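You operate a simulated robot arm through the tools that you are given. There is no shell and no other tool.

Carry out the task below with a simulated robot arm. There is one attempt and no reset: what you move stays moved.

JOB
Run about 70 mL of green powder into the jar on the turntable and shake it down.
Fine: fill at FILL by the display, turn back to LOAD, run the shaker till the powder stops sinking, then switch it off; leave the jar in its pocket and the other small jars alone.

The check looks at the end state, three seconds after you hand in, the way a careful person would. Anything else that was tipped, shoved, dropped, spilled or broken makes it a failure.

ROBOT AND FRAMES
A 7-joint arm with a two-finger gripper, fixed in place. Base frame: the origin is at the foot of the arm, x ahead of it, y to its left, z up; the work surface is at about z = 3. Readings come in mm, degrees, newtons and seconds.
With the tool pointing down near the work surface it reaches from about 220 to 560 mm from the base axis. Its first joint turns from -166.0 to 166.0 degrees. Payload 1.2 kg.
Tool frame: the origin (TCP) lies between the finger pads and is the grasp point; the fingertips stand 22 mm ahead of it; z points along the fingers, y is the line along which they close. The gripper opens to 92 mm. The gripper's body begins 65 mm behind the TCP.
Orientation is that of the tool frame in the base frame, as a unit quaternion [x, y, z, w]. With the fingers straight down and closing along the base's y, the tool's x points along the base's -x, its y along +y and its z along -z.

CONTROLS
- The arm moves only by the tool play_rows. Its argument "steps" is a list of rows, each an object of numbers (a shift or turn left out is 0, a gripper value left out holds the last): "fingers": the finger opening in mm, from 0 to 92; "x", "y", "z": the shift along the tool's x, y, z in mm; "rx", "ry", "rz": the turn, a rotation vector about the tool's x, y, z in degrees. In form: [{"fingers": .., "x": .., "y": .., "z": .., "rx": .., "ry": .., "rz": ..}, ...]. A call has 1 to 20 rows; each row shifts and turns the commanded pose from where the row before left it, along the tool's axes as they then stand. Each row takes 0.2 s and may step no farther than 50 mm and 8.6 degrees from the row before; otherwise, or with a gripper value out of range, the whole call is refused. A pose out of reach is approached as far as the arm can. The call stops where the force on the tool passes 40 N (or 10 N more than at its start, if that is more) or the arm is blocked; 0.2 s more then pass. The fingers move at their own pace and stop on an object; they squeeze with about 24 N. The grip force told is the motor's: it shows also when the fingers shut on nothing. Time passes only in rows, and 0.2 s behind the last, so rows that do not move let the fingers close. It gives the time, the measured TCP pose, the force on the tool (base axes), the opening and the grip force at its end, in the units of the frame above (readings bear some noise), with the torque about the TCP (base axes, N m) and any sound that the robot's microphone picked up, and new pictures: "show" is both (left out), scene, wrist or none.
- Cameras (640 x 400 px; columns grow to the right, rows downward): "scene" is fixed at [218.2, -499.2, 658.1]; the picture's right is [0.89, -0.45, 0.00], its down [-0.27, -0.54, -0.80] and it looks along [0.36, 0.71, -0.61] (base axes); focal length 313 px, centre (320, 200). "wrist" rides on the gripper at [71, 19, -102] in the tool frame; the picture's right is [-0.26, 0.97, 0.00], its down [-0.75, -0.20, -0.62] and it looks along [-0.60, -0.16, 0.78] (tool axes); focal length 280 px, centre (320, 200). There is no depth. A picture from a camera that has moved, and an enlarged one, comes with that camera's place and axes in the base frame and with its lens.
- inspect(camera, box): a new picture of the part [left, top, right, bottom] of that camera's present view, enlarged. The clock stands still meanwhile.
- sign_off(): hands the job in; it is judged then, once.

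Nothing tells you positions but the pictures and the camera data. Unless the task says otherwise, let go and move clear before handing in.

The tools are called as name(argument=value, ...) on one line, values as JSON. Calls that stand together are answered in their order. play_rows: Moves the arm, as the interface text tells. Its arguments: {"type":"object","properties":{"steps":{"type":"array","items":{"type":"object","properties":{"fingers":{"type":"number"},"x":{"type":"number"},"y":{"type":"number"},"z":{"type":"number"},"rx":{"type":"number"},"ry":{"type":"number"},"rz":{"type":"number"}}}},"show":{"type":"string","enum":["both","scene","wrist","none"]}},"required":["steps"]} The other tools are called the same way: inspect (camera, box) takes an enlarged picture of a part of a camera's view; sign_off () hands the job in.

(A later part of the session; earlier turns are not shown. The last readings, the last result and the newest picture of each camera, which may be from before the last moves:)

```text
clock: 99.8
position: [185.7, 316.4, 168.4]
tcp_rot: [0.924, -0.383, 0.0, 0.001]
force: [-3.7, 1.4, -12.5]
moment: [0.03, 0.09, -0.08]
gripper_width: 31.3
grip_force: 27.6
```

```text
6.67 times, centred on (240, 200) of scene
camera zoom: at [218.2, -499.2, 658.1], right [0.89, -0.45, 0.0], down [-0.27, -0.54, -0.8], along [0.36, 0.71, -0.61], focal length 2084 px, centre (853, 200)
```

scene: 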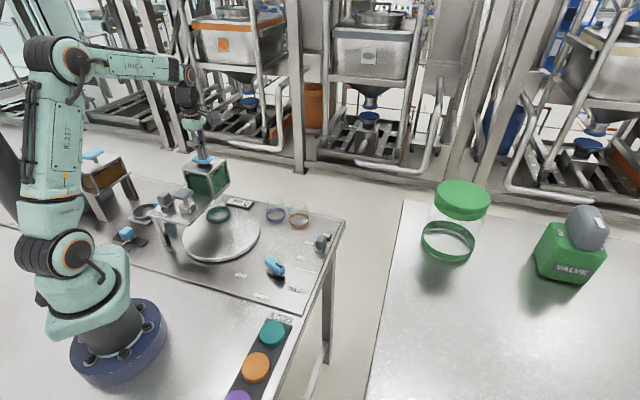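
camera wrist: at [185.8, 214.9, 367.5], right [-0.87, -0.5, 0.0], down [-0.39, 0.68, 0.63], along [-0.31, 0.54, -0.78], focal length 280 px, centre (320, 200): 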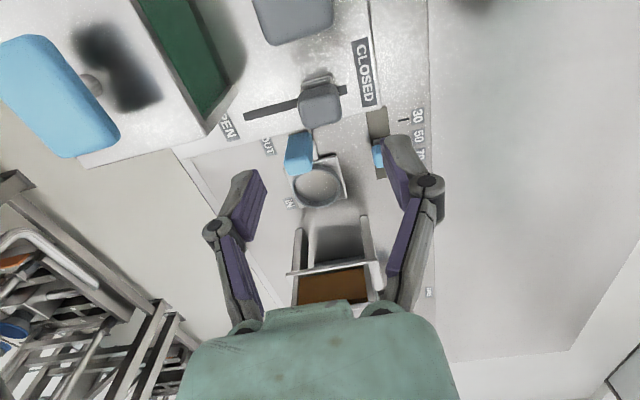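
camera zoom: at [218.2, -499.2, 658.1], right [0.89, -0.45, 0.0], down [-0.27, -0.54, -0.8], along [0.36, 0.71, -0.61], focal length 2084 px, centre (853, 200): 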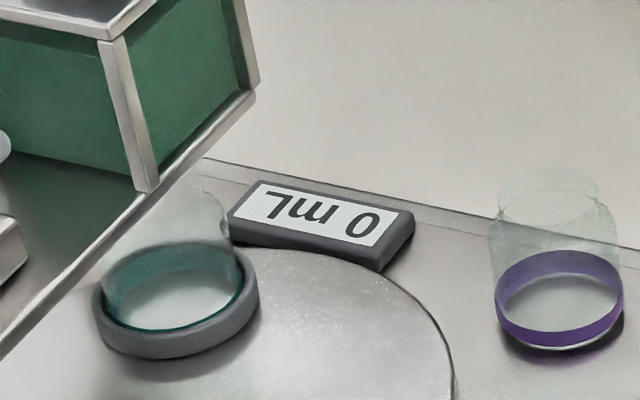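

The gate is fully open and still at 0, as expected. I'll release the lever, go over the plunger with closed fingers and give it one short press.

play_rows(steps=[{"fingers": 60}, {}, {"z": -30}, {"z": -35}, {"z": -35}, {"z": -35}, {"z": -15, "fingers": 0}, {"x": 22.4, "y": -17.9}, {"x": 22.4, "y": -17.9}, {"x": 22.4, "y": -17.9}, {"z": 25}, {"z": 15}, {}], show="both")

inspect(camera="scene", box=[150, 110, 290, 230])

```text
clock: 102.6
position: [271.6, 306.2, 280.3]
tcp_rot: [0.924, -0.383, 0.001, 0.0]
force: [-0.3, -0.4, 0.0]
moment: [0.0, -0.02, -0.01]
gripper_width: 0.0
grip_force: 23.6
camera wrist: at [306.9, 242.0, 382.0], right [-0.87, -0.5, 0.0], down [-0.39, 0.68, 0.63], along [-0.31, 0.54, -0.78], focal length 280 px, centre (320, 200)
```

scene: 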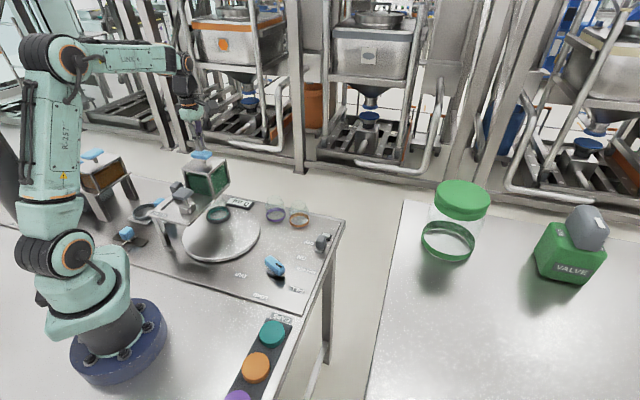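
wrist: 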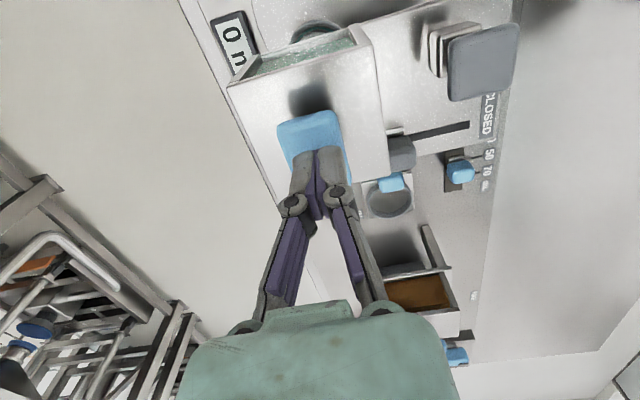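

```text
3.33 times, centred on (220, 170) of scene
camera zoom: at [218.2, -499.2, 658.1], right [0.89, -0.45, 0.0], down [-0.27, -0.54, -0.8], along [0.36, 0.71, -0.61], focal length 1042 px, centre (653, 300)
```

zoom: 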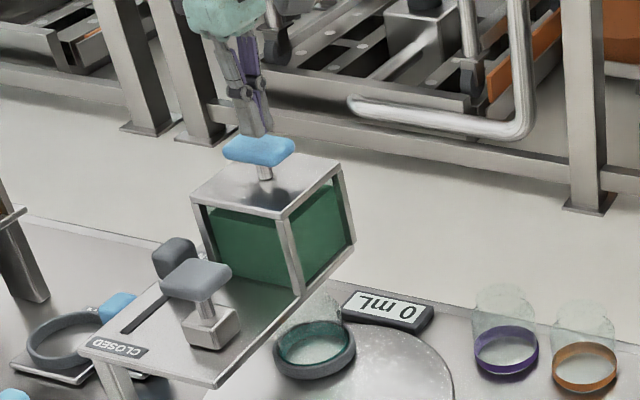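

play_rows(steps=[{"z": 8}, {"z": 6}, {"z": 4}], show="none")

inspect(camera="scene", box=[200, 170, 280, 230])

```text
clock: 103.4
position: [272.1, 306.6, 261.9]
tcp_rot: [0.924, -0.383, 0.001, 0.0]
force: [-0.8, -0.1, 2.7]
moment: [0.02, 0.0, -0.01]
gripper_width: 6.1
grip_force: 27.9
```

```text
6.67 times, centred on (240, 200) of scene
camera zoom: at [218.2, -499.2, 658.1], right [0.89, -0.45, 0.0], down [-0.27, -0.54, -0.8], along [0.36, 0.71, -0.61], focal length 2084 px, centre (853, 200)
```

zoom: 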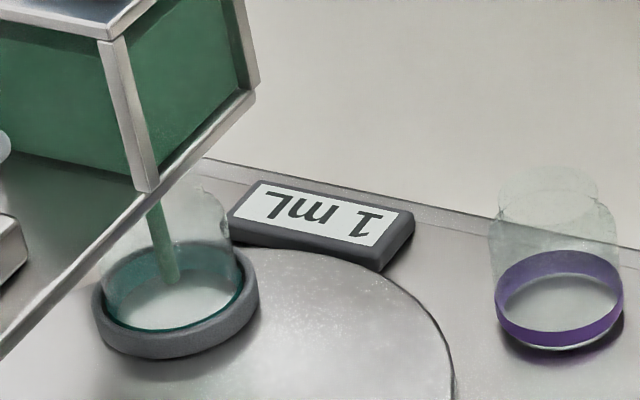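

Powder is flowing now: a green stream and 1 mL on the display with the plunger half pressed. I'll hold it and track the rate closely.

play_rows(steps=[{}], show="none")

inspect(camera="scene", box=[200, 170, 280, 230])

```text
clock: 103.8
position: [270.7, 307.7, 261.0]
tcp_rot: [0.924, -0.383, 0.0, -0.001]
force: [-0.3, 0.5, 2.5]
moment: [0.02, 0.04, 0.0]
gripper_width: 5.9
grip_force: 27.2
```

```text
6.67 times, centred on (240, 200) of scene
camera zoom: at [218.2, -499.2, 658.1], right [0.89, -0.45, 0.0], down [-0.27, -0.54, -0.8], along [0.36, 0.71, -0.61], focal length 2084 px, centre (853, 200)
```

zoom: 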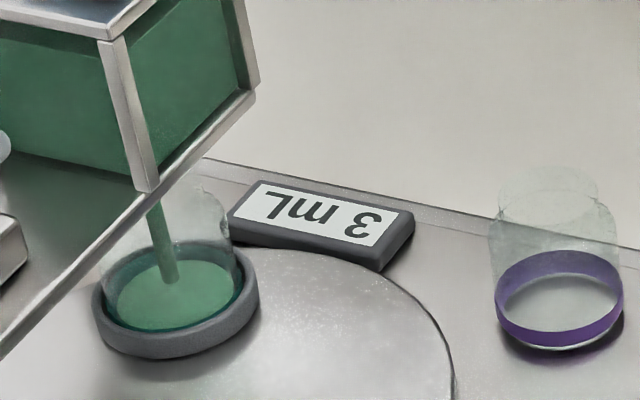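

The rate is about 5 mL/s, which is comfortable. I'll hold for 2 s and check.

play_rows(steps=[{}, {}, {}, {}, {}, {}, {}, {}, {}], show="none")

inspect(camera="scene", box=[200, 170, 280, 230])

```text
clock: 105.8
position: [270.6, 306.3, 260.6]
tcp_rot: [0.924, -0.383, 0.0, 0.0]
force: [0.4, 0.9, 3.0]
moment: [-0.01, -0.02, -0.01]
gripper_width: 5.9
grip_force: 28.0
```

```text
6.67 times, centred on (240, 200) of scene
camera zoom: at [218.2, -499.2, 658.1], right [0.89, -0.45, 0.0], down [-0.27, -0.54, -0.8], along [0.36, 0.71, -0.61], focal length 2084 px, centre (853, 200)
```

zoom: 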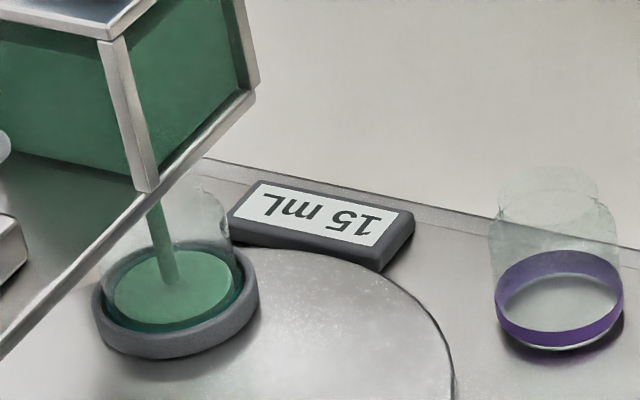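

play_rows(steps=[{}, {}, {}, {}, {}, {}, {}, {}, {}, {}, {}, {}, {}, {}, {}, {}, {}, {}, {}], show="none")

inspect(camera="scene", box=[200, 170, 280, 230])

```text
clock: 109.8
position: [270.0, 306.8, 261.3]
tcp_rot: [0.924, -0.383, 0.0, 0.0]
force: [-0.3, -0.5, 3.8]
moment: [-0.01, 0.0, 0.01]
gripper_width: 6.1
grip_force: 27.8
```

```text
6.67 times, centred on (240, 200) of scene
camera zoom: at [218.2, -499.2, 658.1], right [0.89, -0.45, 0.0], down [-0.27, -0.54, -0.8], along [0.36, 0.71, -0.61], focal length 2084 px, centre (853, 200)
```

zoom: 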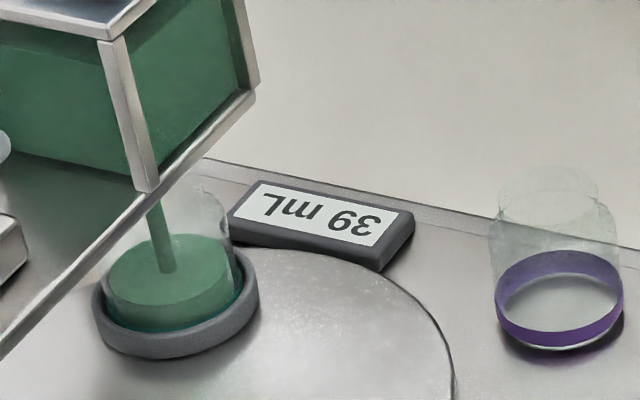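

It's at 39 mL at a steady 6 mL/s. I'll hold a bit longer, then lift off early to see how much runs on after release before topping up.

play_rows(steps=[{}, {}, {}, {}, {}, {}, {}, {}, {}, {}, {}, {}, {}, {}, {}, {}, {}, {"z": -12}, {"z": -8}], show="none")

inspect(camera="scene", box=[200, 170, 280, 230])

```text
clock: 113.8
position: [270.4, 307.6, 280.4]
tcp_rot: [0.924, -0.382, 0.0, -0.001]
force: [-0.3, 0.3, 0.6]
moment: [-0.03, 0.03, 0.03]
gripper_width: 0.0
grip_force: 28.3
```

```text
6.67 times, centred on (240, 200) of scene
camera zoom: at [218.2, -499.2, 658.1], right [0.89, -0.45, 0.0], down [-0.27, -0.54, -0.8], along [0.36, 0.71, -0.61], focal length 2084 px, centre (853, 200)
```

zoom: 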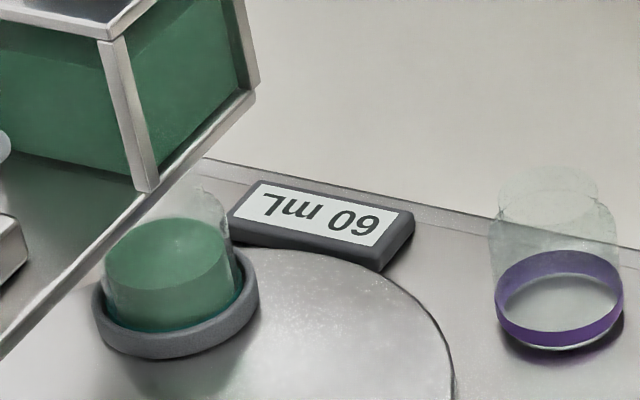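

It stopped cleanly at 60 mL with no run-on. I need 10 more, about 1.7 s, so I'll do one timed press of the same depth.

play_rows(steps=[{"z": 8}, {"z": 8}, {"z": 4}, {}, {}, {}, {}, {}, {}, {}, {"z": -12}, {"z": -8}, {"z": -15}], show="none")

inspect(camera="scene", box=[200, 170, 280, 230])

```text
clock: 116.6
position: [271.3, 307.2, 295.4]
tcp_rot: [0.924, -0.383, 0.0, 0.001]
force: [0.2, 0.7, 0.6]
moment: [0.03, 0.02, -0.03]
gripper_width: 0.1
grip_force: 27.8
```

```text
6.67 times, centred on (240, 200) of scene
camera zoom: at [218.2, -499.2, 658.1], right [0.89, -0.45, 0.0], down [-0.27, -0.54, -0.8], along [0.36, 0.71, -0.61], focal length 2084 px, centre (853, 200)
```

zoom: 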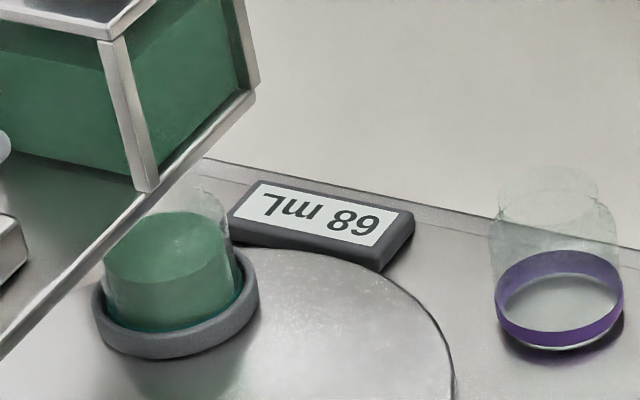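

It reads 68 mL. One brief tap of about 0.3 s should bring it to 70.

play_rows(steps=[{"z": 15}, {"z": 8}, {"z": 8}, {"z": 4}, {}, {}, {"z": -12}, {"z": -8}, {"z": -15}], show="none")

inspect(camera="scene", box=[200, 170, 280, 230])

```text
clock: 118.6
position: [271.6, 308.1, 295.4]
tcp_rot: [0.924, -0.382, 0.0, 0.001]
force: [-0.3, 1.0, 1.2]
moment: [0.01, 0.01, 0.02]
gripper_width: 0.1
grip_force: 28.0
```

```text
6.67 times, centred on (240, 200) of scene
camera zoom: at [218.2, -499.2, 658.1], right [0.89, -0.45, 0.0], down [-0.27, -0.54, -0.8], along [0.36, 0.71, -0.61], focal length 2084 px, centre (853, 200)
```

zoom: 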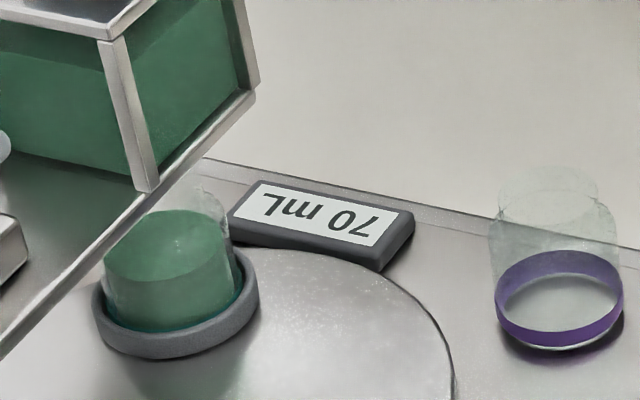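

The display reads 70 mL, the stream has stopped and the plunger is released. The gate lever is back at OPEN, where I found it. Next I'll go to the knob and turn the table back to LOAD.

play_rows(steps=[{"z": -15}, {"x": 35.9, "y": 19, "fingers": 60}, {"x": 35.9, "y": 19}, {"x": 35.9, "y": 19}, {"x": 35.9, "y": 19}, {"x": 35.9, "y": 19}, {"x": 35.9, "y": 19}, {"x": 35.9, "y": 19}, {"rz": 6.1}, {"rz": 6.1}, {"rz": 6.1}, {"rz": 6.1}, {"z": 45}, {"z": 45}, {"z": 45}, {"z": 30}, {}], show="both")

inspect(camera="wrist", box=[220, 20, 420, 180])

```text
clock: 122.2
position: [354.8, 35.9, 145.6]
tcp_rot: [0.822, -0.569, 0.0, 0.0]
force: [1.2, 0.0, 0.5]
moment: [0.01, 0.0, 0.0]
gripper_width: 60.1
grip_force: 0.0
camera wrist: at [362.1, -38.7, 248.2], right [-1.0, -0.09, 0.0], down [-0.07, 0.78, 0.62], along [-0.06, 0.62, -0.78], focal length 280 px, centre (320, 200)
```

scene: 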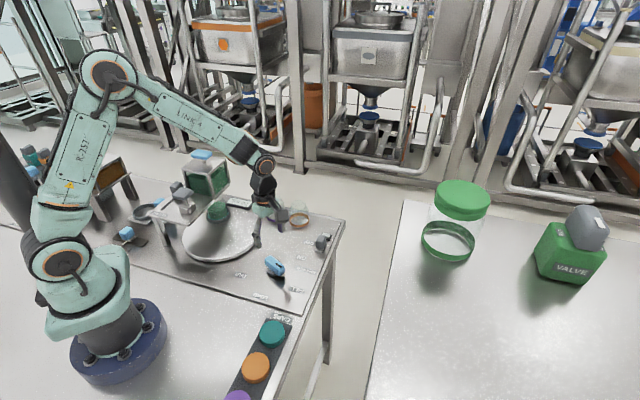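
wrist: 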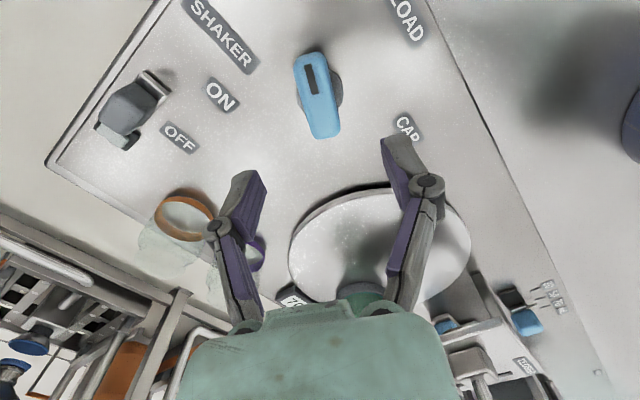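

```text
2.50 times, centred on (320, 100) of wrist
camera zoom: at [362.1, -38.7, 248.2], right [-1.0, -0.09, 0.0], down [-0.07, 0.78, 0.62], along [-0.06, 0.62, -0.78], focal length 701 px, centre (320, 450)
```

zoom: 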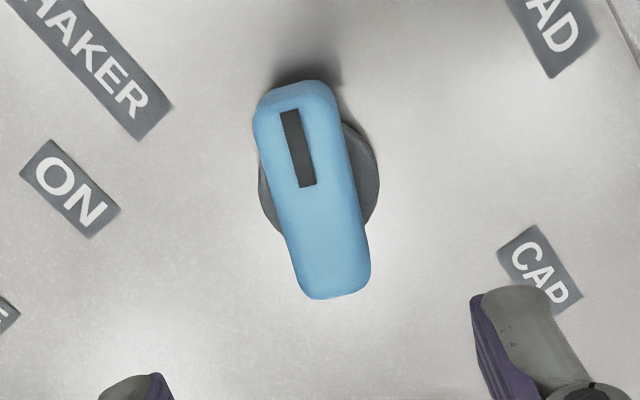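

play_rows(steps=[{"y": -0.7, "z": 30}, {"z": 30}, {"z": 25}, {"z": 16}, {}, {"fingers": 15}, {}, {}], show="none")

play_rows(steps=[{"rz": 2}, {"rz": 2.5}, {"rz": 2.5}, {"rz": 2.5}], show="scene")

```text
clock: 124.0
position: [355.1, 36.5, 46.1]
tcp_rot: [0.822, -0.57, 0.0, -0.001]
force: [4.0, 0.3, 4.2]
moment: [0.33, 0.03, -0.22]
gripper_width: 24.0
grip_force: 27.9
```

```text
clock: 125.0
position: [356.3, 36.3, 46.8]
tcp_rot: [0.771, -0.637, 0.0, -0.001]
force: [5.1, 3.0, 16.2]
moment: [-0.42, -0.18, 0.01]
gripper_width: 23.7
grip_force: 27.9
```

scene: 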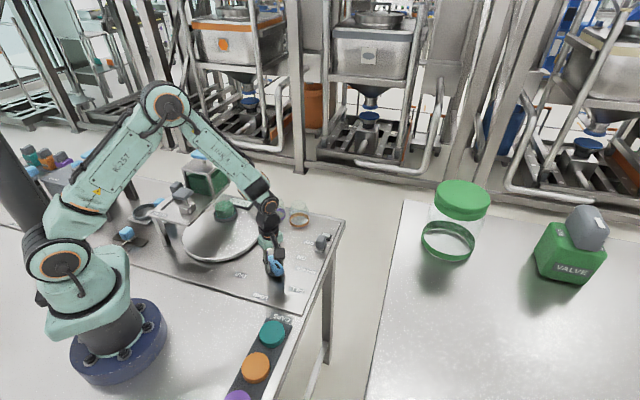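

play_rows(steps=[{"rz": 2.5, "z": -0.3}, {"rz": 2.5}, {"rz": 2.5}, {"rz": 2.5}, {"rz": 2.5}, {"rz": 2.5}, {"rz": 2.5}, {"rz": 2.5}], show="scene")

play_rows(steps=[{"rz": 2.5}, {"rz": 2.5}, {"rz": 2.5}, {"rz": 2.5}, {"rz": 2.5}], show="scene")

```text
clock: 126.8
position: [354.4, 35.5, 45.5]
tcp_rot: [-0.65, 0.76, -0.001, 0.001]
force: [13.4, 7.3, 9.7]
moment: [-0.24, -0.17, 0.0]
gripper_width: 24.0
grip_force: 27.7
```

scene: 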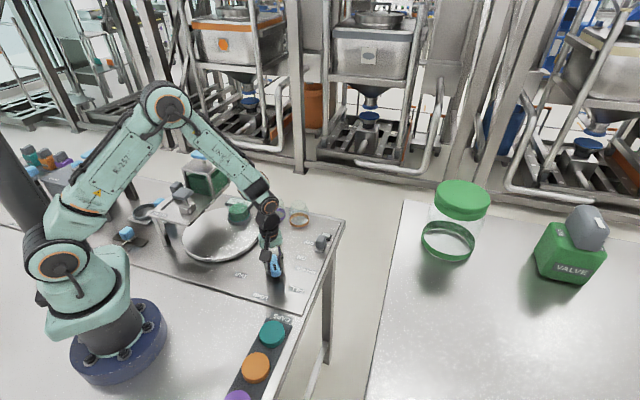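

```text
clock: 128.0
position: [355.1, 36.9, 46.1]
tcp_rot: [-0.564, 0.826, 0.0, 0.0]
force: [12.4, 8.6, 0.1]
moment: [-0.31, -0.19, 0.03]
gripper_width: 23.8
grip_force: 28.2
```

scene: 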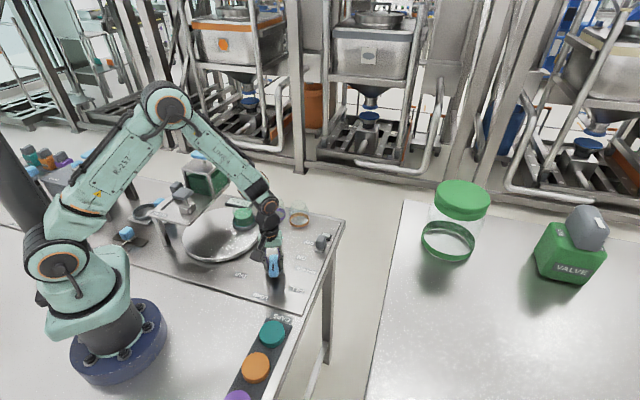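

play_rows(steps=[{"x": -0.4, "y": -0.3, "rz": 2.5}, {"rz": 2.5}, {"rz": 2.5}, {"rz": 2.5}, {"rz": 2.5}, {"rz": 2.5}, {"rz": 2.5}, {"rz": 2.5}, {"rz": 2.5}], show="none")

inspect(camera="scene", box=[150, 150, 350, 310])

```text
clock: 130.0
position: [354.1, 36.9, 44.0]
tcp_rot: [-0.391, 0.92, 0.001, -0.001]
force: [-16.0, 9.4, 18.7]
moment: [0.57, 0.03, 0.0]
gripper_width: 24.2
grip_force: 27.6
```

```text
2.50 times, centred on (250, 230) of scene
camera zoom: at [218.2, -499.2, 658.1], right [0.89, -0.45, 0.0], down [-0.27, -0.54, -0.8], along [0.36, 0.71, -0.61], focal length 781 px, centre (495, 125)
```

zoom: 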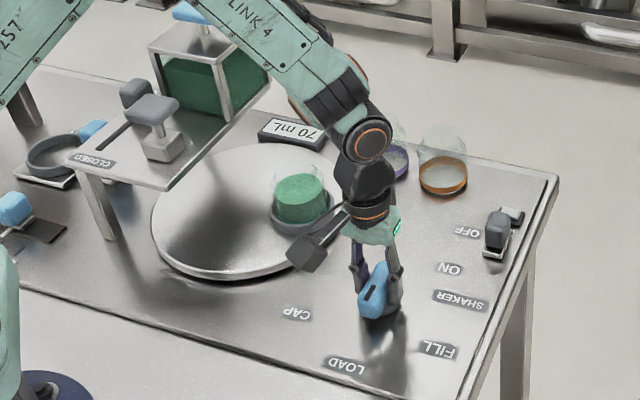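

play_rows(steps=[{"y": 0.6, "z": -0.4, "rz": 0.8}, {"rz": 0.6}, {}], show="none")

```text
clock: 130.8
position: [355.6, 36.7, 46.0]
tcp_rot: [-0.38, 0.925, 0.0, -0.001]
force: [-9.2, 10.9, -5.8]
moment: [-0.3, 0.57, 0.03]
gripper_width: 23.9
grip_force: 27.9
```

play_rows(steps=[{"fingers": 60}, {}, {}, {"z": -25}, {"z": -40}, {"z": -45}, {"z": -45}, {"z": -45}, {"z": -45}], show="both")

inspect(camera="scene", box=[120, 140, 360, 320])

inspect(camera="scene", box=[220, 190, 350, 310])

inspect(camera="wrist", box=[220, 0, 460, 200])

```text
clock: 132.8
position: [354.1, 34.6, 292.1]
tcp_rot: [-0.38, 0.925, 0.0, 0.0]
force: [-0.4, 0.6, -0.7]
moment: [0.02, -0.02, -0.03]
gripper_width: 60.1
grip_force: 0.0
camera wrist: at [290.7, -1.4, 394.7], right [-0.49, 0.87, 0.0], down [0.68, 0.38, 0.62], along [0.54, 0.31, -0.78], focal length 280 px, centre (320, 200)
```

scene: 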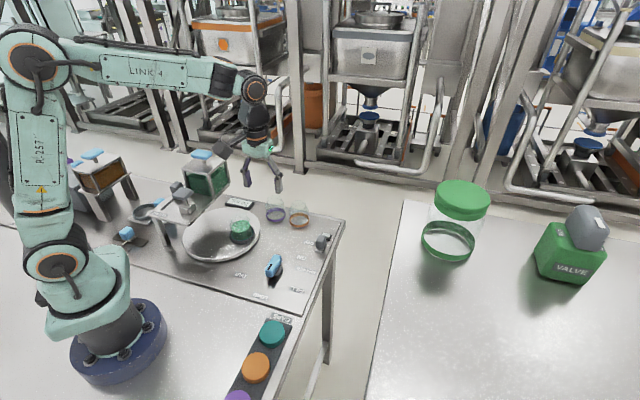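
wrist: 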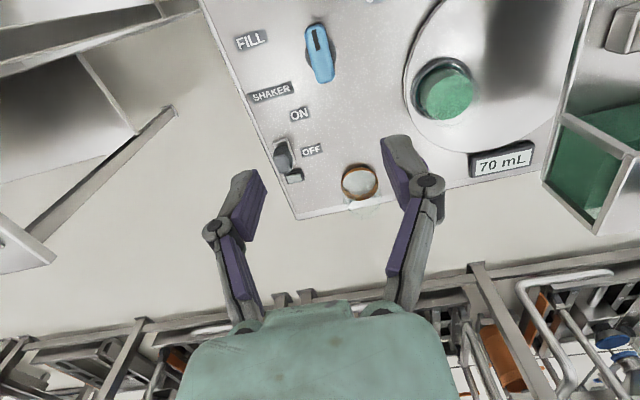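

```text
2.22 times, centred on (240, 230) of scene
camera zoom: at [218.2, -499.2, 658.1], right [0.89, -0.45, 0.0], down [-0.27, -0.54, -0.8], along [0.36, 0.71, -0.61], focal length 695 px, centre (498, 133)
```

zoom: 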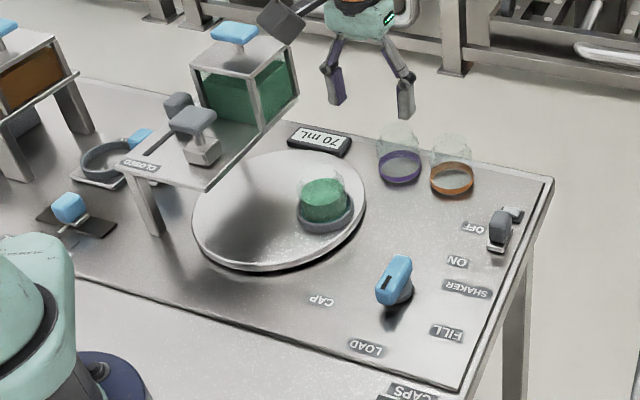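

```text
3.33 times, centred on (285, 250) of scene
camera zoom: at [218.2, -499.2, 658.1], right [0.89, -0.45, 0.0], down [-0.27, -0.54, -0.8], along [0.36, 0.71, -0.61], focal length 1042 px, centre (437, 33)
```

zoom: 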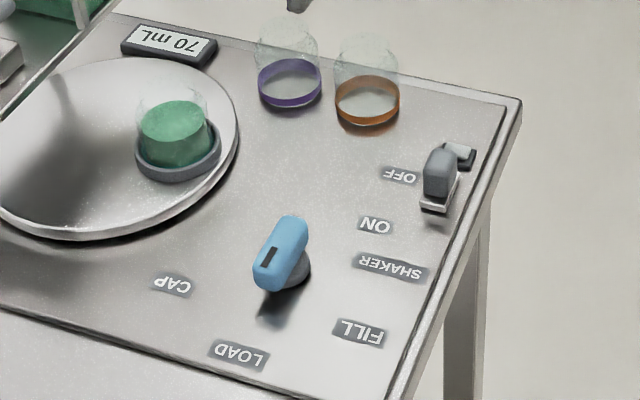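

```text
2.00 times, centred on (340, 100) of wrist
camera zoom: at [290.7, -1.4, 394.7], right [-0.49, 0.87, 0.0], down [0.68, 0.38, 0.62], along [0.54, 0.31, -0.78], focal length 561 px, centre (280, 400)
```

zoom: 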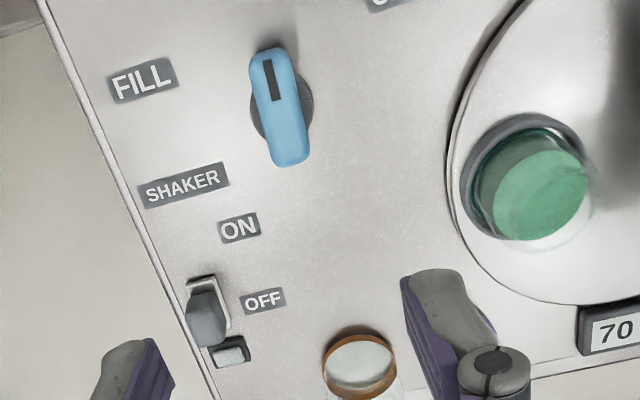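

The jar is back at LOAD with 70 mL, matching its starting position. Next is the shaker switch near (500, 57), so I'll look closely at how it moves.

inspect(camera="wrist", box=[260, 100, 340, 190])

inspect(camera="scene", box=[290, 210, 350, 270])

```text
4.44 times, centred on (300, 145) of wrist
camera zoom: at [290.7, -1.4, 394.7], right [-0.49, 0.87, 0.0], down [0.68, 0.38, 0.62], along [0.54, 0.31, -0.78], focal length 1246 px, centre (409, 444)
```

zoom: 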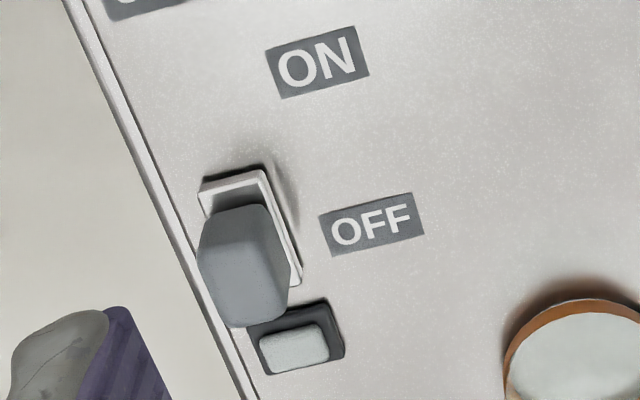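

```text
6.67 times, centred on (320, 240) of scene
camera zoom: at [218.2, -499.2, 658.1], right [0.89, -0.45, 0.0], down [-0.27, -0.54, -0.8], along [0.36, 0.71, -0.61], focal length 2084 px, centre (320, -67)
```

zoom: 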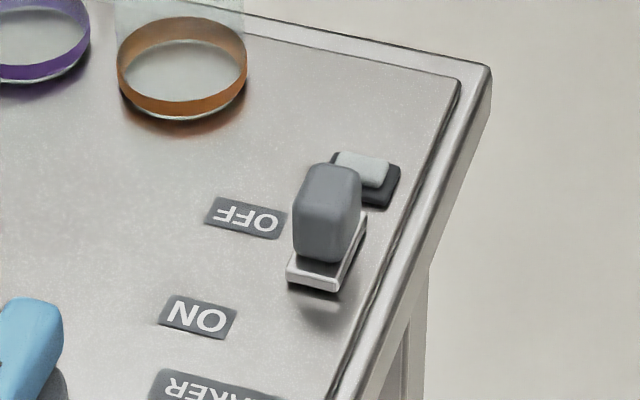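

The switch is a paddle toggle centred at about (503, 56), leaning towards OFF, with the ON side at 223°. I'll straddle it with the fingers along its swing direction so I can push it either way, positioning above it first.

play_rows(steps=[{"rz": -8}, {"rz": -8}, {"rz": -8}, {"rz": -8}, {"rz": -8}, {"rz": -8}, {"rz": -8}, {"rz": -8}, {"rz": -8}, {"rz": -8}, {"rz": -8}, {"x": 21.4, "y": -32.3}, {"x": 21.4, "y": -32.3}, {"x": 21.4, "y": -32.3}, {"x": 21.4, "y": -32.3}, {"z": 40}, {"z": 40}, {}], show="both")

inspect(camera="wrist", box=[220, 20, 440, 220])

```text
clock: 136.6
position: [506.4, 62.4, 211.3]
tcp_rot: [0.916, -0.4, -0.001, 0.0]
force: [-0.2, 0.9, 0.2]
moment: [0.01, -0.02, 0.0]
gripper_width: 59.7
grip_force: 0.1
camera wrist: at [540.8, -4.7, 313.8], right [-0.89, -0.46, 0.0], down [-0.36, 0.69, 0.63], along [-0.29, 0.55, -0.78], focal length 280 px, centre (320, 200)
```

scene: 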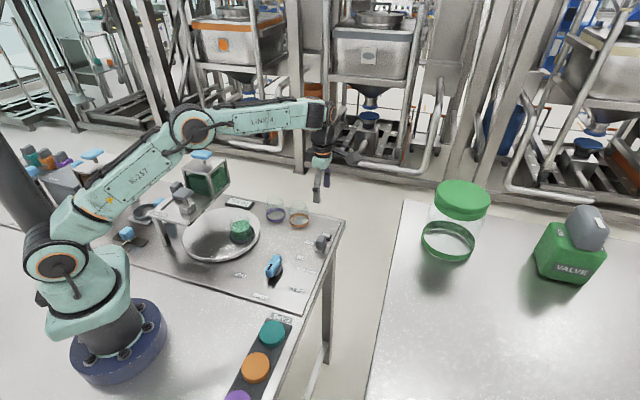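
wrist: 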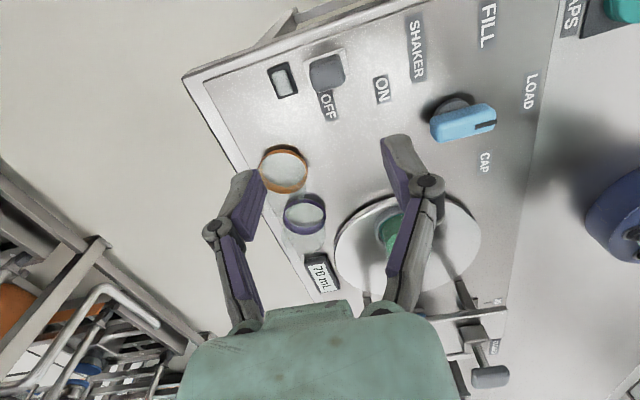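

```text
2.00 times, centred on (330, 120) of wrist
camera zoom: at [540.8, -4.7, 313.8], right [-0.89, -0.46, 0.0], down [-0.36, 0.69, 0.63], along [-0.29, 0.55, -0.78], focal length 561 px, centre (300, 360)
```

zoom: 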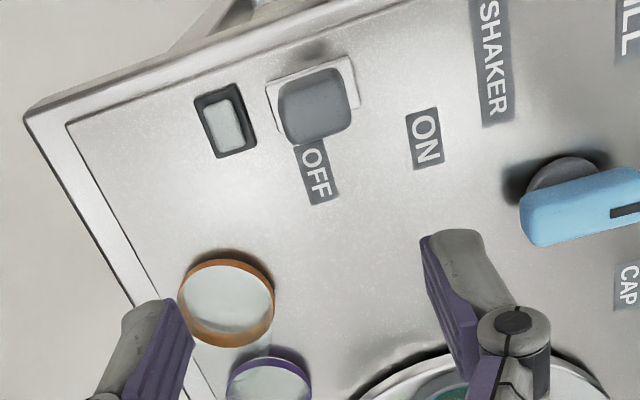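

The paddle is about 33 mm long on a 44 mm plate, at about (502, 55). The labels suggest it slides or rocks towards ON. I'll centre over it, lower in stages and check clearance.

play_rows(steps=[{"x": 2, "y": 7.3, "z": 40, "fingers": 56}, {"z": 40}, {"z": 30}, {}], show="both")

inspect(camera="wrist", box=[220, 40, 440, 240])

inspect(camera="scene", box=[280, 180, 360, 270])

```text
clock: 137.6
position: [503.1, 54.9, 101.0]
tcp_rot: [0.916, -0.4, 0.0, 0.0]
force: [0.4, -1.1, 0.3]
moment: [-0.02, -0.03, 0.03]
gripper_width: 55.9
grip_force: 0.0
camera wrist: at [537.3, -11.5, 203.7], right [-0.89, -0.46, 0.0], down [-0.36, 0.69, 0.62], along [-0.29, 0.55, -0.78], focal length 280 px, centre (320, 200)
```

scene: 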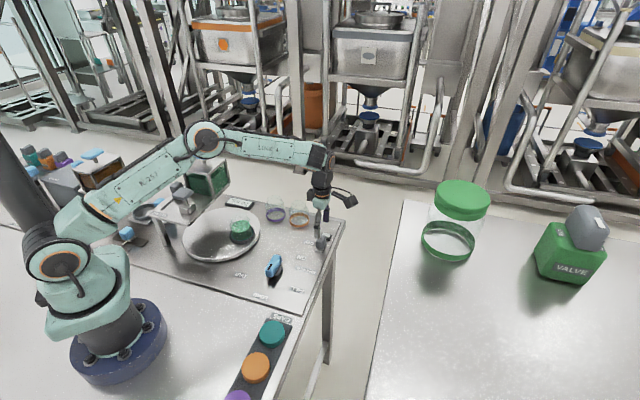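
wrist: 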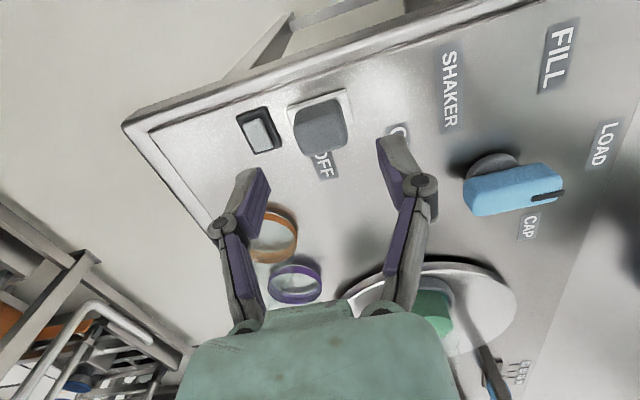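

```text
2.00 times, centred on (330, 140) of wrist
camera zoom: at [537.3, -11.5, 203.7], right [-0.89, -0.46, 0.0], down [-0.36, 0.69, 0.62], along [-0.29, 0.55, -0.78], focal length 561 px, centre (300, 320)
```

zoom: 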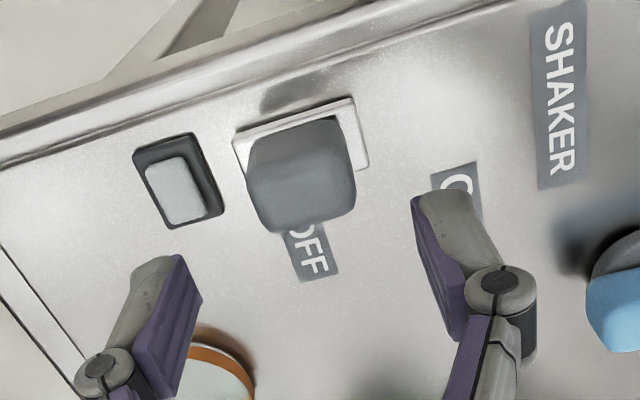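

```text
4.44 times, centred on (320, 225) of scene
camera zoom: at [218.2, -499.2, 658.1], right [0.89, -0.45, 0.0], down [-0.27, -0.54, -0.8], along [0.36, 0.71, -0.61], focal length 1389 px, centre (320, 89)
```

zoom: 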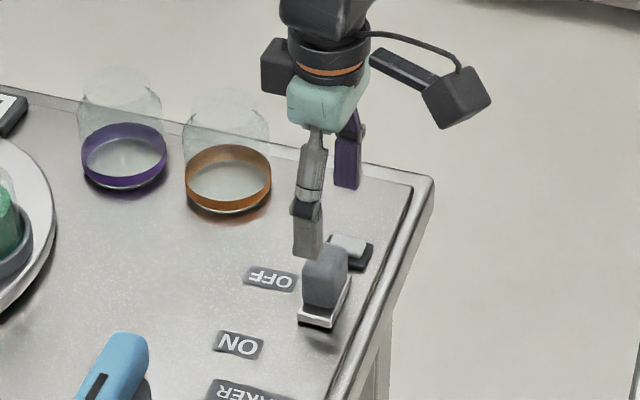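

play_rows(steps=[{"z": 25}, {"z": 18}, {"z": 10}, {}], show="both")

inspect(camera="wrist", box=[200, 60, 440, 260])

inspect(camera="scene", box=[280, 180, 360, 270])

```text
clock: 138.6
position: [504.2, 55.6, 47.4]
tcp_rot: [0.916, -0.401, -0.001, 0.0]
force: [-0.8, 0.6, 0.3]
moment: [-0.04, 0.01, 0.02]
gripper_width: 56.3
grip_force: 0.1
camera wrist: at [537.8, -11.5, 151.0], right [-0.89, -0.46, 0.0], down [-0.36, 0.69, 0.62], along [-0.29, 0.55, -0.78], focal length 280 px, centre (320, 200)
```

scene: 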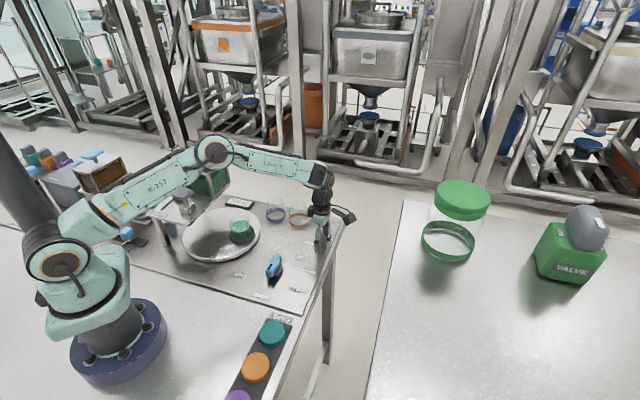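
wrist: 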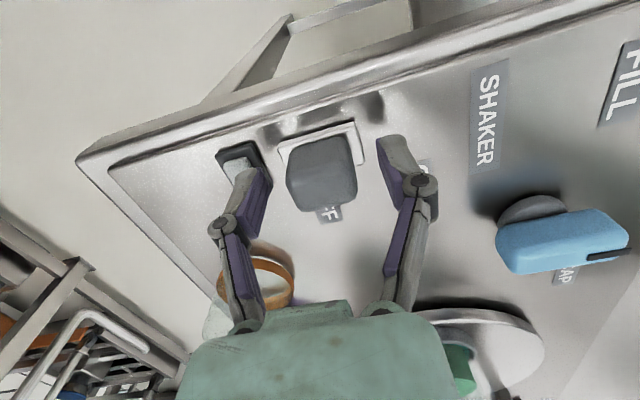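

```text
2.00 times, centred on (320, 160) of wrist
camera zoom: at [537.8, -11.5, 151.0], right [-0.89, -0.46, 0.0], down [-0.36, 0.69, 0.62], along [-0.29, 0.55, -0.78], focal length 561 px, centre (320, 280)
```

zoom: 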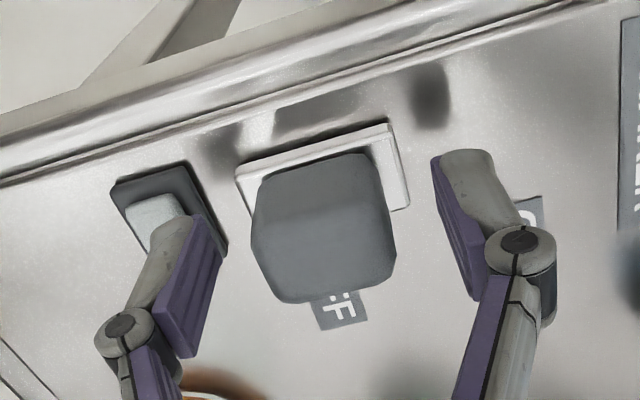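

```text
4.44 times, centred on (320, 225) of scene
camera zoom: at [218.2, -499.2, 658.1], right [0.89, -0.45, 0.0], down [-0.27, -0.54, -0.8], along [0.36, 0.71, -0.61], focal length 1389 px, centre (320, 89)
```

zoom: 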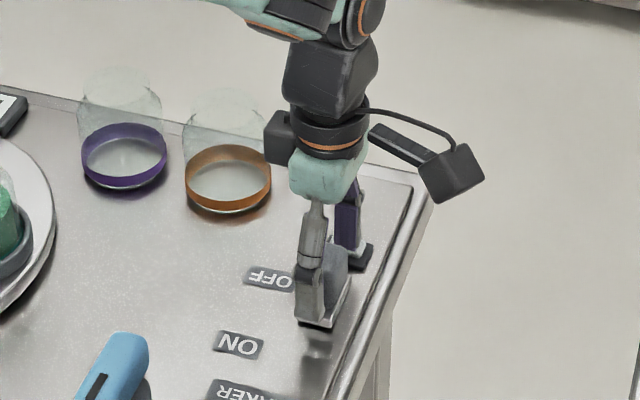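

The paddle is between the fingers with clearance. I'll push towards ON (tool +y) in small steps.

play_rows(steps=[{"y": 5}, {"y": 4}, {"y": 3}], show="none")

play_rows(steps=[{"y": 3}, {"y": 3}], show="wrist")

inspect(camera="wrist", box=[200, 60, 440, 260])

```text
clock: 139.4
position: [495.4, 47.2, 48.6]
tcp_rot: [0.916, -0.401, 0.0, 0.0]
force: [0.9, 0.3, 0.6]
moment: [0.0, 0.02, 0.0]
gripper_width: 56.5
grip_force: 0.3
```

```text
clock: 140.0
position: [491.1, 43.0, 47.8]
tcp_rot: [0.916, -0.402, 0.001, -0.001]
force: [0.9, -0.4, 0.5]
moment: [0.07, -0.08, -0.03]
gripper_width: 56.8
grip_force: 0.3
camera wrist: at [524.5, -23.5, 150.5], right [-0.89, -0.46, 0.0], down [-0.36, 0.69, 0.63], along [-0.29, 0.55, -0.78], focal length 280 px, centre (320, 200)
```

wrist: 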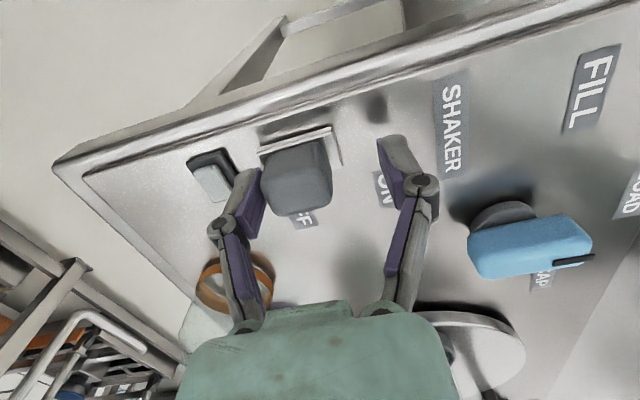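

```text
2.00 times, centred on (320, 160) of wrist
camera zoom: at [524.5, -23.5, 150.5], right [-0.89, -0.46, 0.0], down [-0.36, 0.69, 0.63], along [-0.29, 0.55, -0.78], focal length 561 px, centre (320, 280)
```

zoom: 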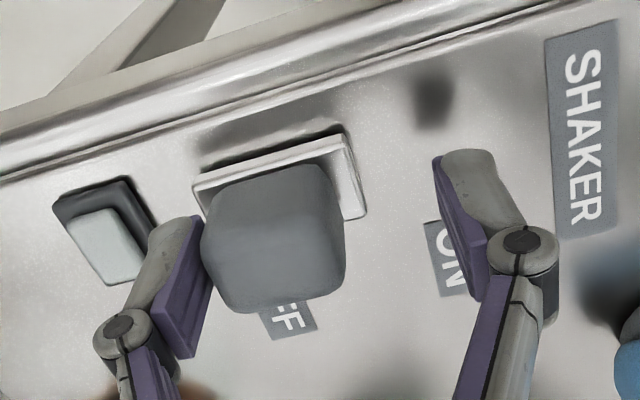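

play_rows(steps=[{"y": 3}, {"y": 3}], show="wrist")

inspect(camera="wrist", box=[200, 60, 440, 260])

```text
clock: 140.6
position: [485.8, 38.7, 47.7]
tcp_rot: [0.916, -0.4, 0.001, 0.0]
force: [0.4, 0.6, 0.7]
moment: [0.03, 0.0, -0.04]
gripper_width: 56.3
grip_force: 0.2
camera wrist: at [519.8, -27.5, 150.4], right [-0.89, -0.46, 0.0], down [-0.36, 0.69, 0.62], along [-0.29, 0.55, -0.78], focal length 280 px, centre (320, 200)
```

wrist: 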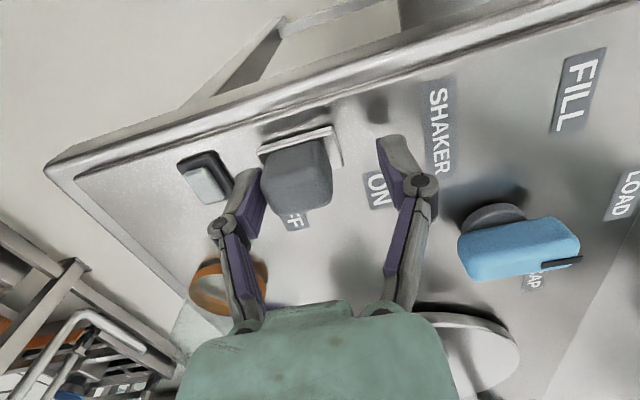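

```text
2.00 times, centred on (320, 160) of wrist
camera zoom: at [519.8, -27.5, 150.4], right [-0.89, -0.46, 0.0], down [-0.36, 0.69, 0.62], along [-0.29, 0.55, -0.78], focal length 561 px, centre (320, 280)
```

zoom: 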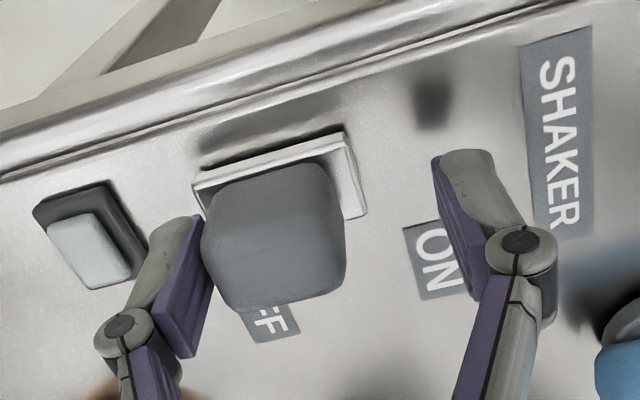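

The plate moves with the paddle, so it's a slide switch with little friction. I'll keep pushing towards ON.

play_rows(steps=[{"y": 4}, {"y": 4}, {"y": 4}, {"y": 4}], show="none")

play_rows(steps=[{"y": 4}, {"y": 4}], show="wrist")

inspect(camera="wrist", box=[120, 60, 440, 260])

```text
clock: 141.6
position: [474.7, 27.8, 47.5]
tcp_rot: [0.916, -0.401, -0.001, 0.0]
force: [1.0, 0.1, -0.5]
moment: [0.0, -0.04, 0.01]
gripper_width: 56.2
grip_force: 0.0
```

```text
clock: 142.2
position: [468.2, 21.4, 49.0]
tcp_rot: [0.916, -0.401, 0.0, 0.0]
force: [-0.3, -0.1, 0.6]
moment: [0.04, 0.02, 0.01]
gripper_width: 55.9
grip_force: 0.1
camera wrist: at [502.4, -44.2, 150.5], right [-0.89, -0.46, 0.0], down [-0.36, 0.69, 0.62], along [-0.29, 0.55, -0.78], focal length 280 px, centre (320, 200)
```

wrist: 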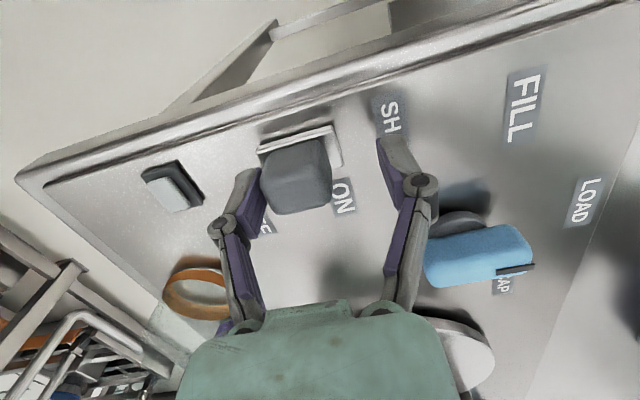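

```text
2.00 times, centred on (280, 160) of wrist
camera zoom: at [502.4, -44.2, 150.5], right [-0.89, -0.46, 0.0], down [-0.36, 0.69, 0.62], along [-0.29, 0.55, -0.78], focal length 561 px, centre (400, 280)
```

zoom: 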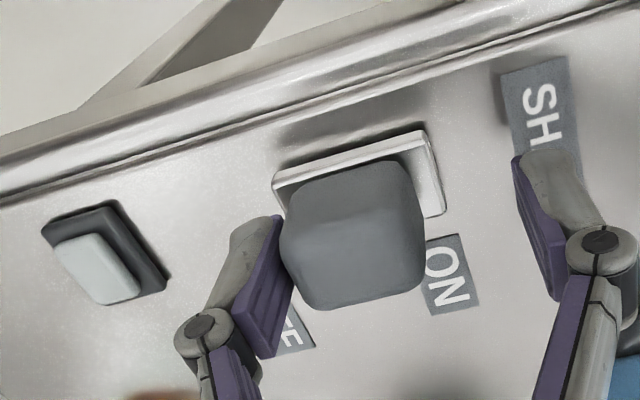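

play_rows(steps=[{"y": 3}, {"y": 3}], show="wrist")

inspect(camera="wrist", box=[100, 60, 440, 260])

inspect(camera="scene", box=[200, 170, 360, 270])

```text
clock: 142.8
position: [464.4, 18.5, 47.5]
tcp_rot: [0.916, -0.401, 0.0, -0.001]
force: [0.3, 0.1, 0.9]
moment: [-0.01, 0.01, 0.02]
gripper_width: 55.9
grip_force: 0.0
camera wrist: at [498.1, -48.5, 150.6], right [-0.89, -0.46, 0.0], down [-0.36, 0.69, 0.62], along [-0.29, 0.55, -0.78], focal length 280 px, centre (320, 200)
```

wrist: 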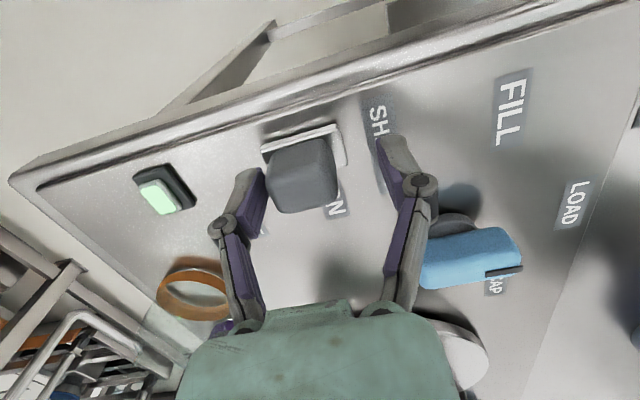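

```text
1.88 times, centred on (270, 160) of wrist
camera zoom: at [498.1, -48.5, 150.6], right [-0.89, -0.46, 0.0], down [-0.36, 0.69, 0.62], along [-0.29, 0.55, -0.78], focal length 528 px, centre (414, 275)
```

zoom: 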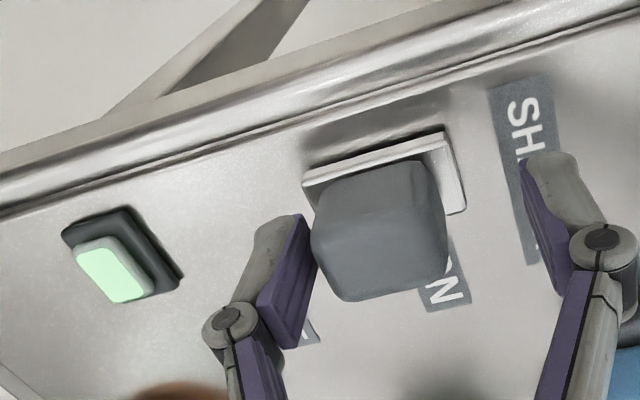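

```text
4.00 times, centred on (280, 220) of scene
camera zoom: at [218.2, -499.2, 658.1], right [0.89, -0.45, 0.0], down [-0.27, -0.54, -0.8], along [0.36, 0.71, -0.61], focal length 1250 px, centre (480, 120)
```

zoom: 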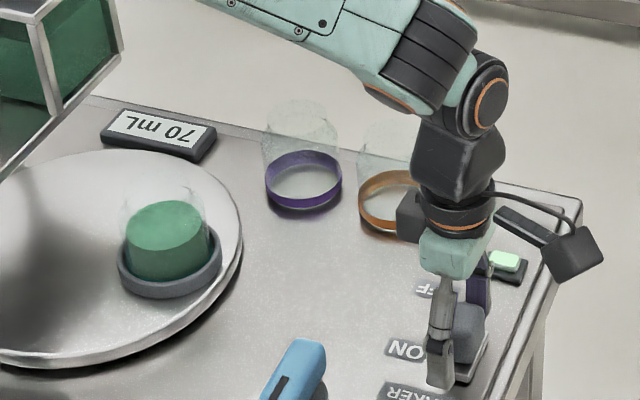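

The lamp is green, so the shaker is running, and I can see the jar from here. I'll wait and compare the powder level over time.

inspect(camera="scene", box=[215, 205, 265, 255])

play_rows(steps=[{}, {}, {}, {}, {}, {}, {}, {}, {}, {}, {}, {}, {}, {}], show="none")

inspect(camera="scene", box=[215, 205, 265, 255])

```text
8.00 times, centred on (240, 230) of scene
camera zoom: at [218.2, -499.2, 658.1], right [0.89, -0.45, 0.0], down [-0.27, -0.54, -0.8], along [0.36, 0.71, -0.61], focal length 2501 px, centre (960, -40)
```

zoom: 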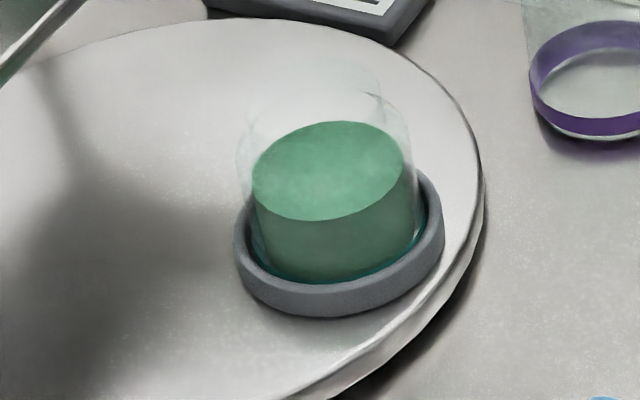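

```text
clock: 145.8
position: [464.0, 17.3, 47.5]
tcp_rot: [0.916, -0.401, 0.0, 0.0]
force: [0.2, 0.0, 1.2]
moment: [0.03, 0.02, 0.02]
gripper_width: 55.8
grip_force: 0.1
```

```text
8.00 times, centred on (240, 230) of scene
camera zoom: at [218.2, -499.2, 658.1], right [0.89, -0.45, 0.0], down [-0.27, -0.54, -0.8], along [0.36, 0.71, -0.61], focal length 2501 px, centre (960, -40)
```

zoom: 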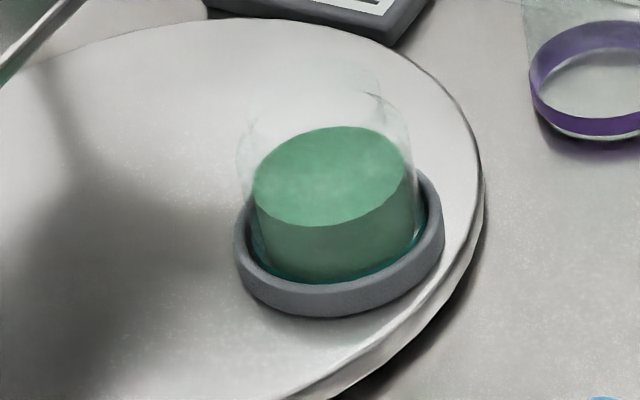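

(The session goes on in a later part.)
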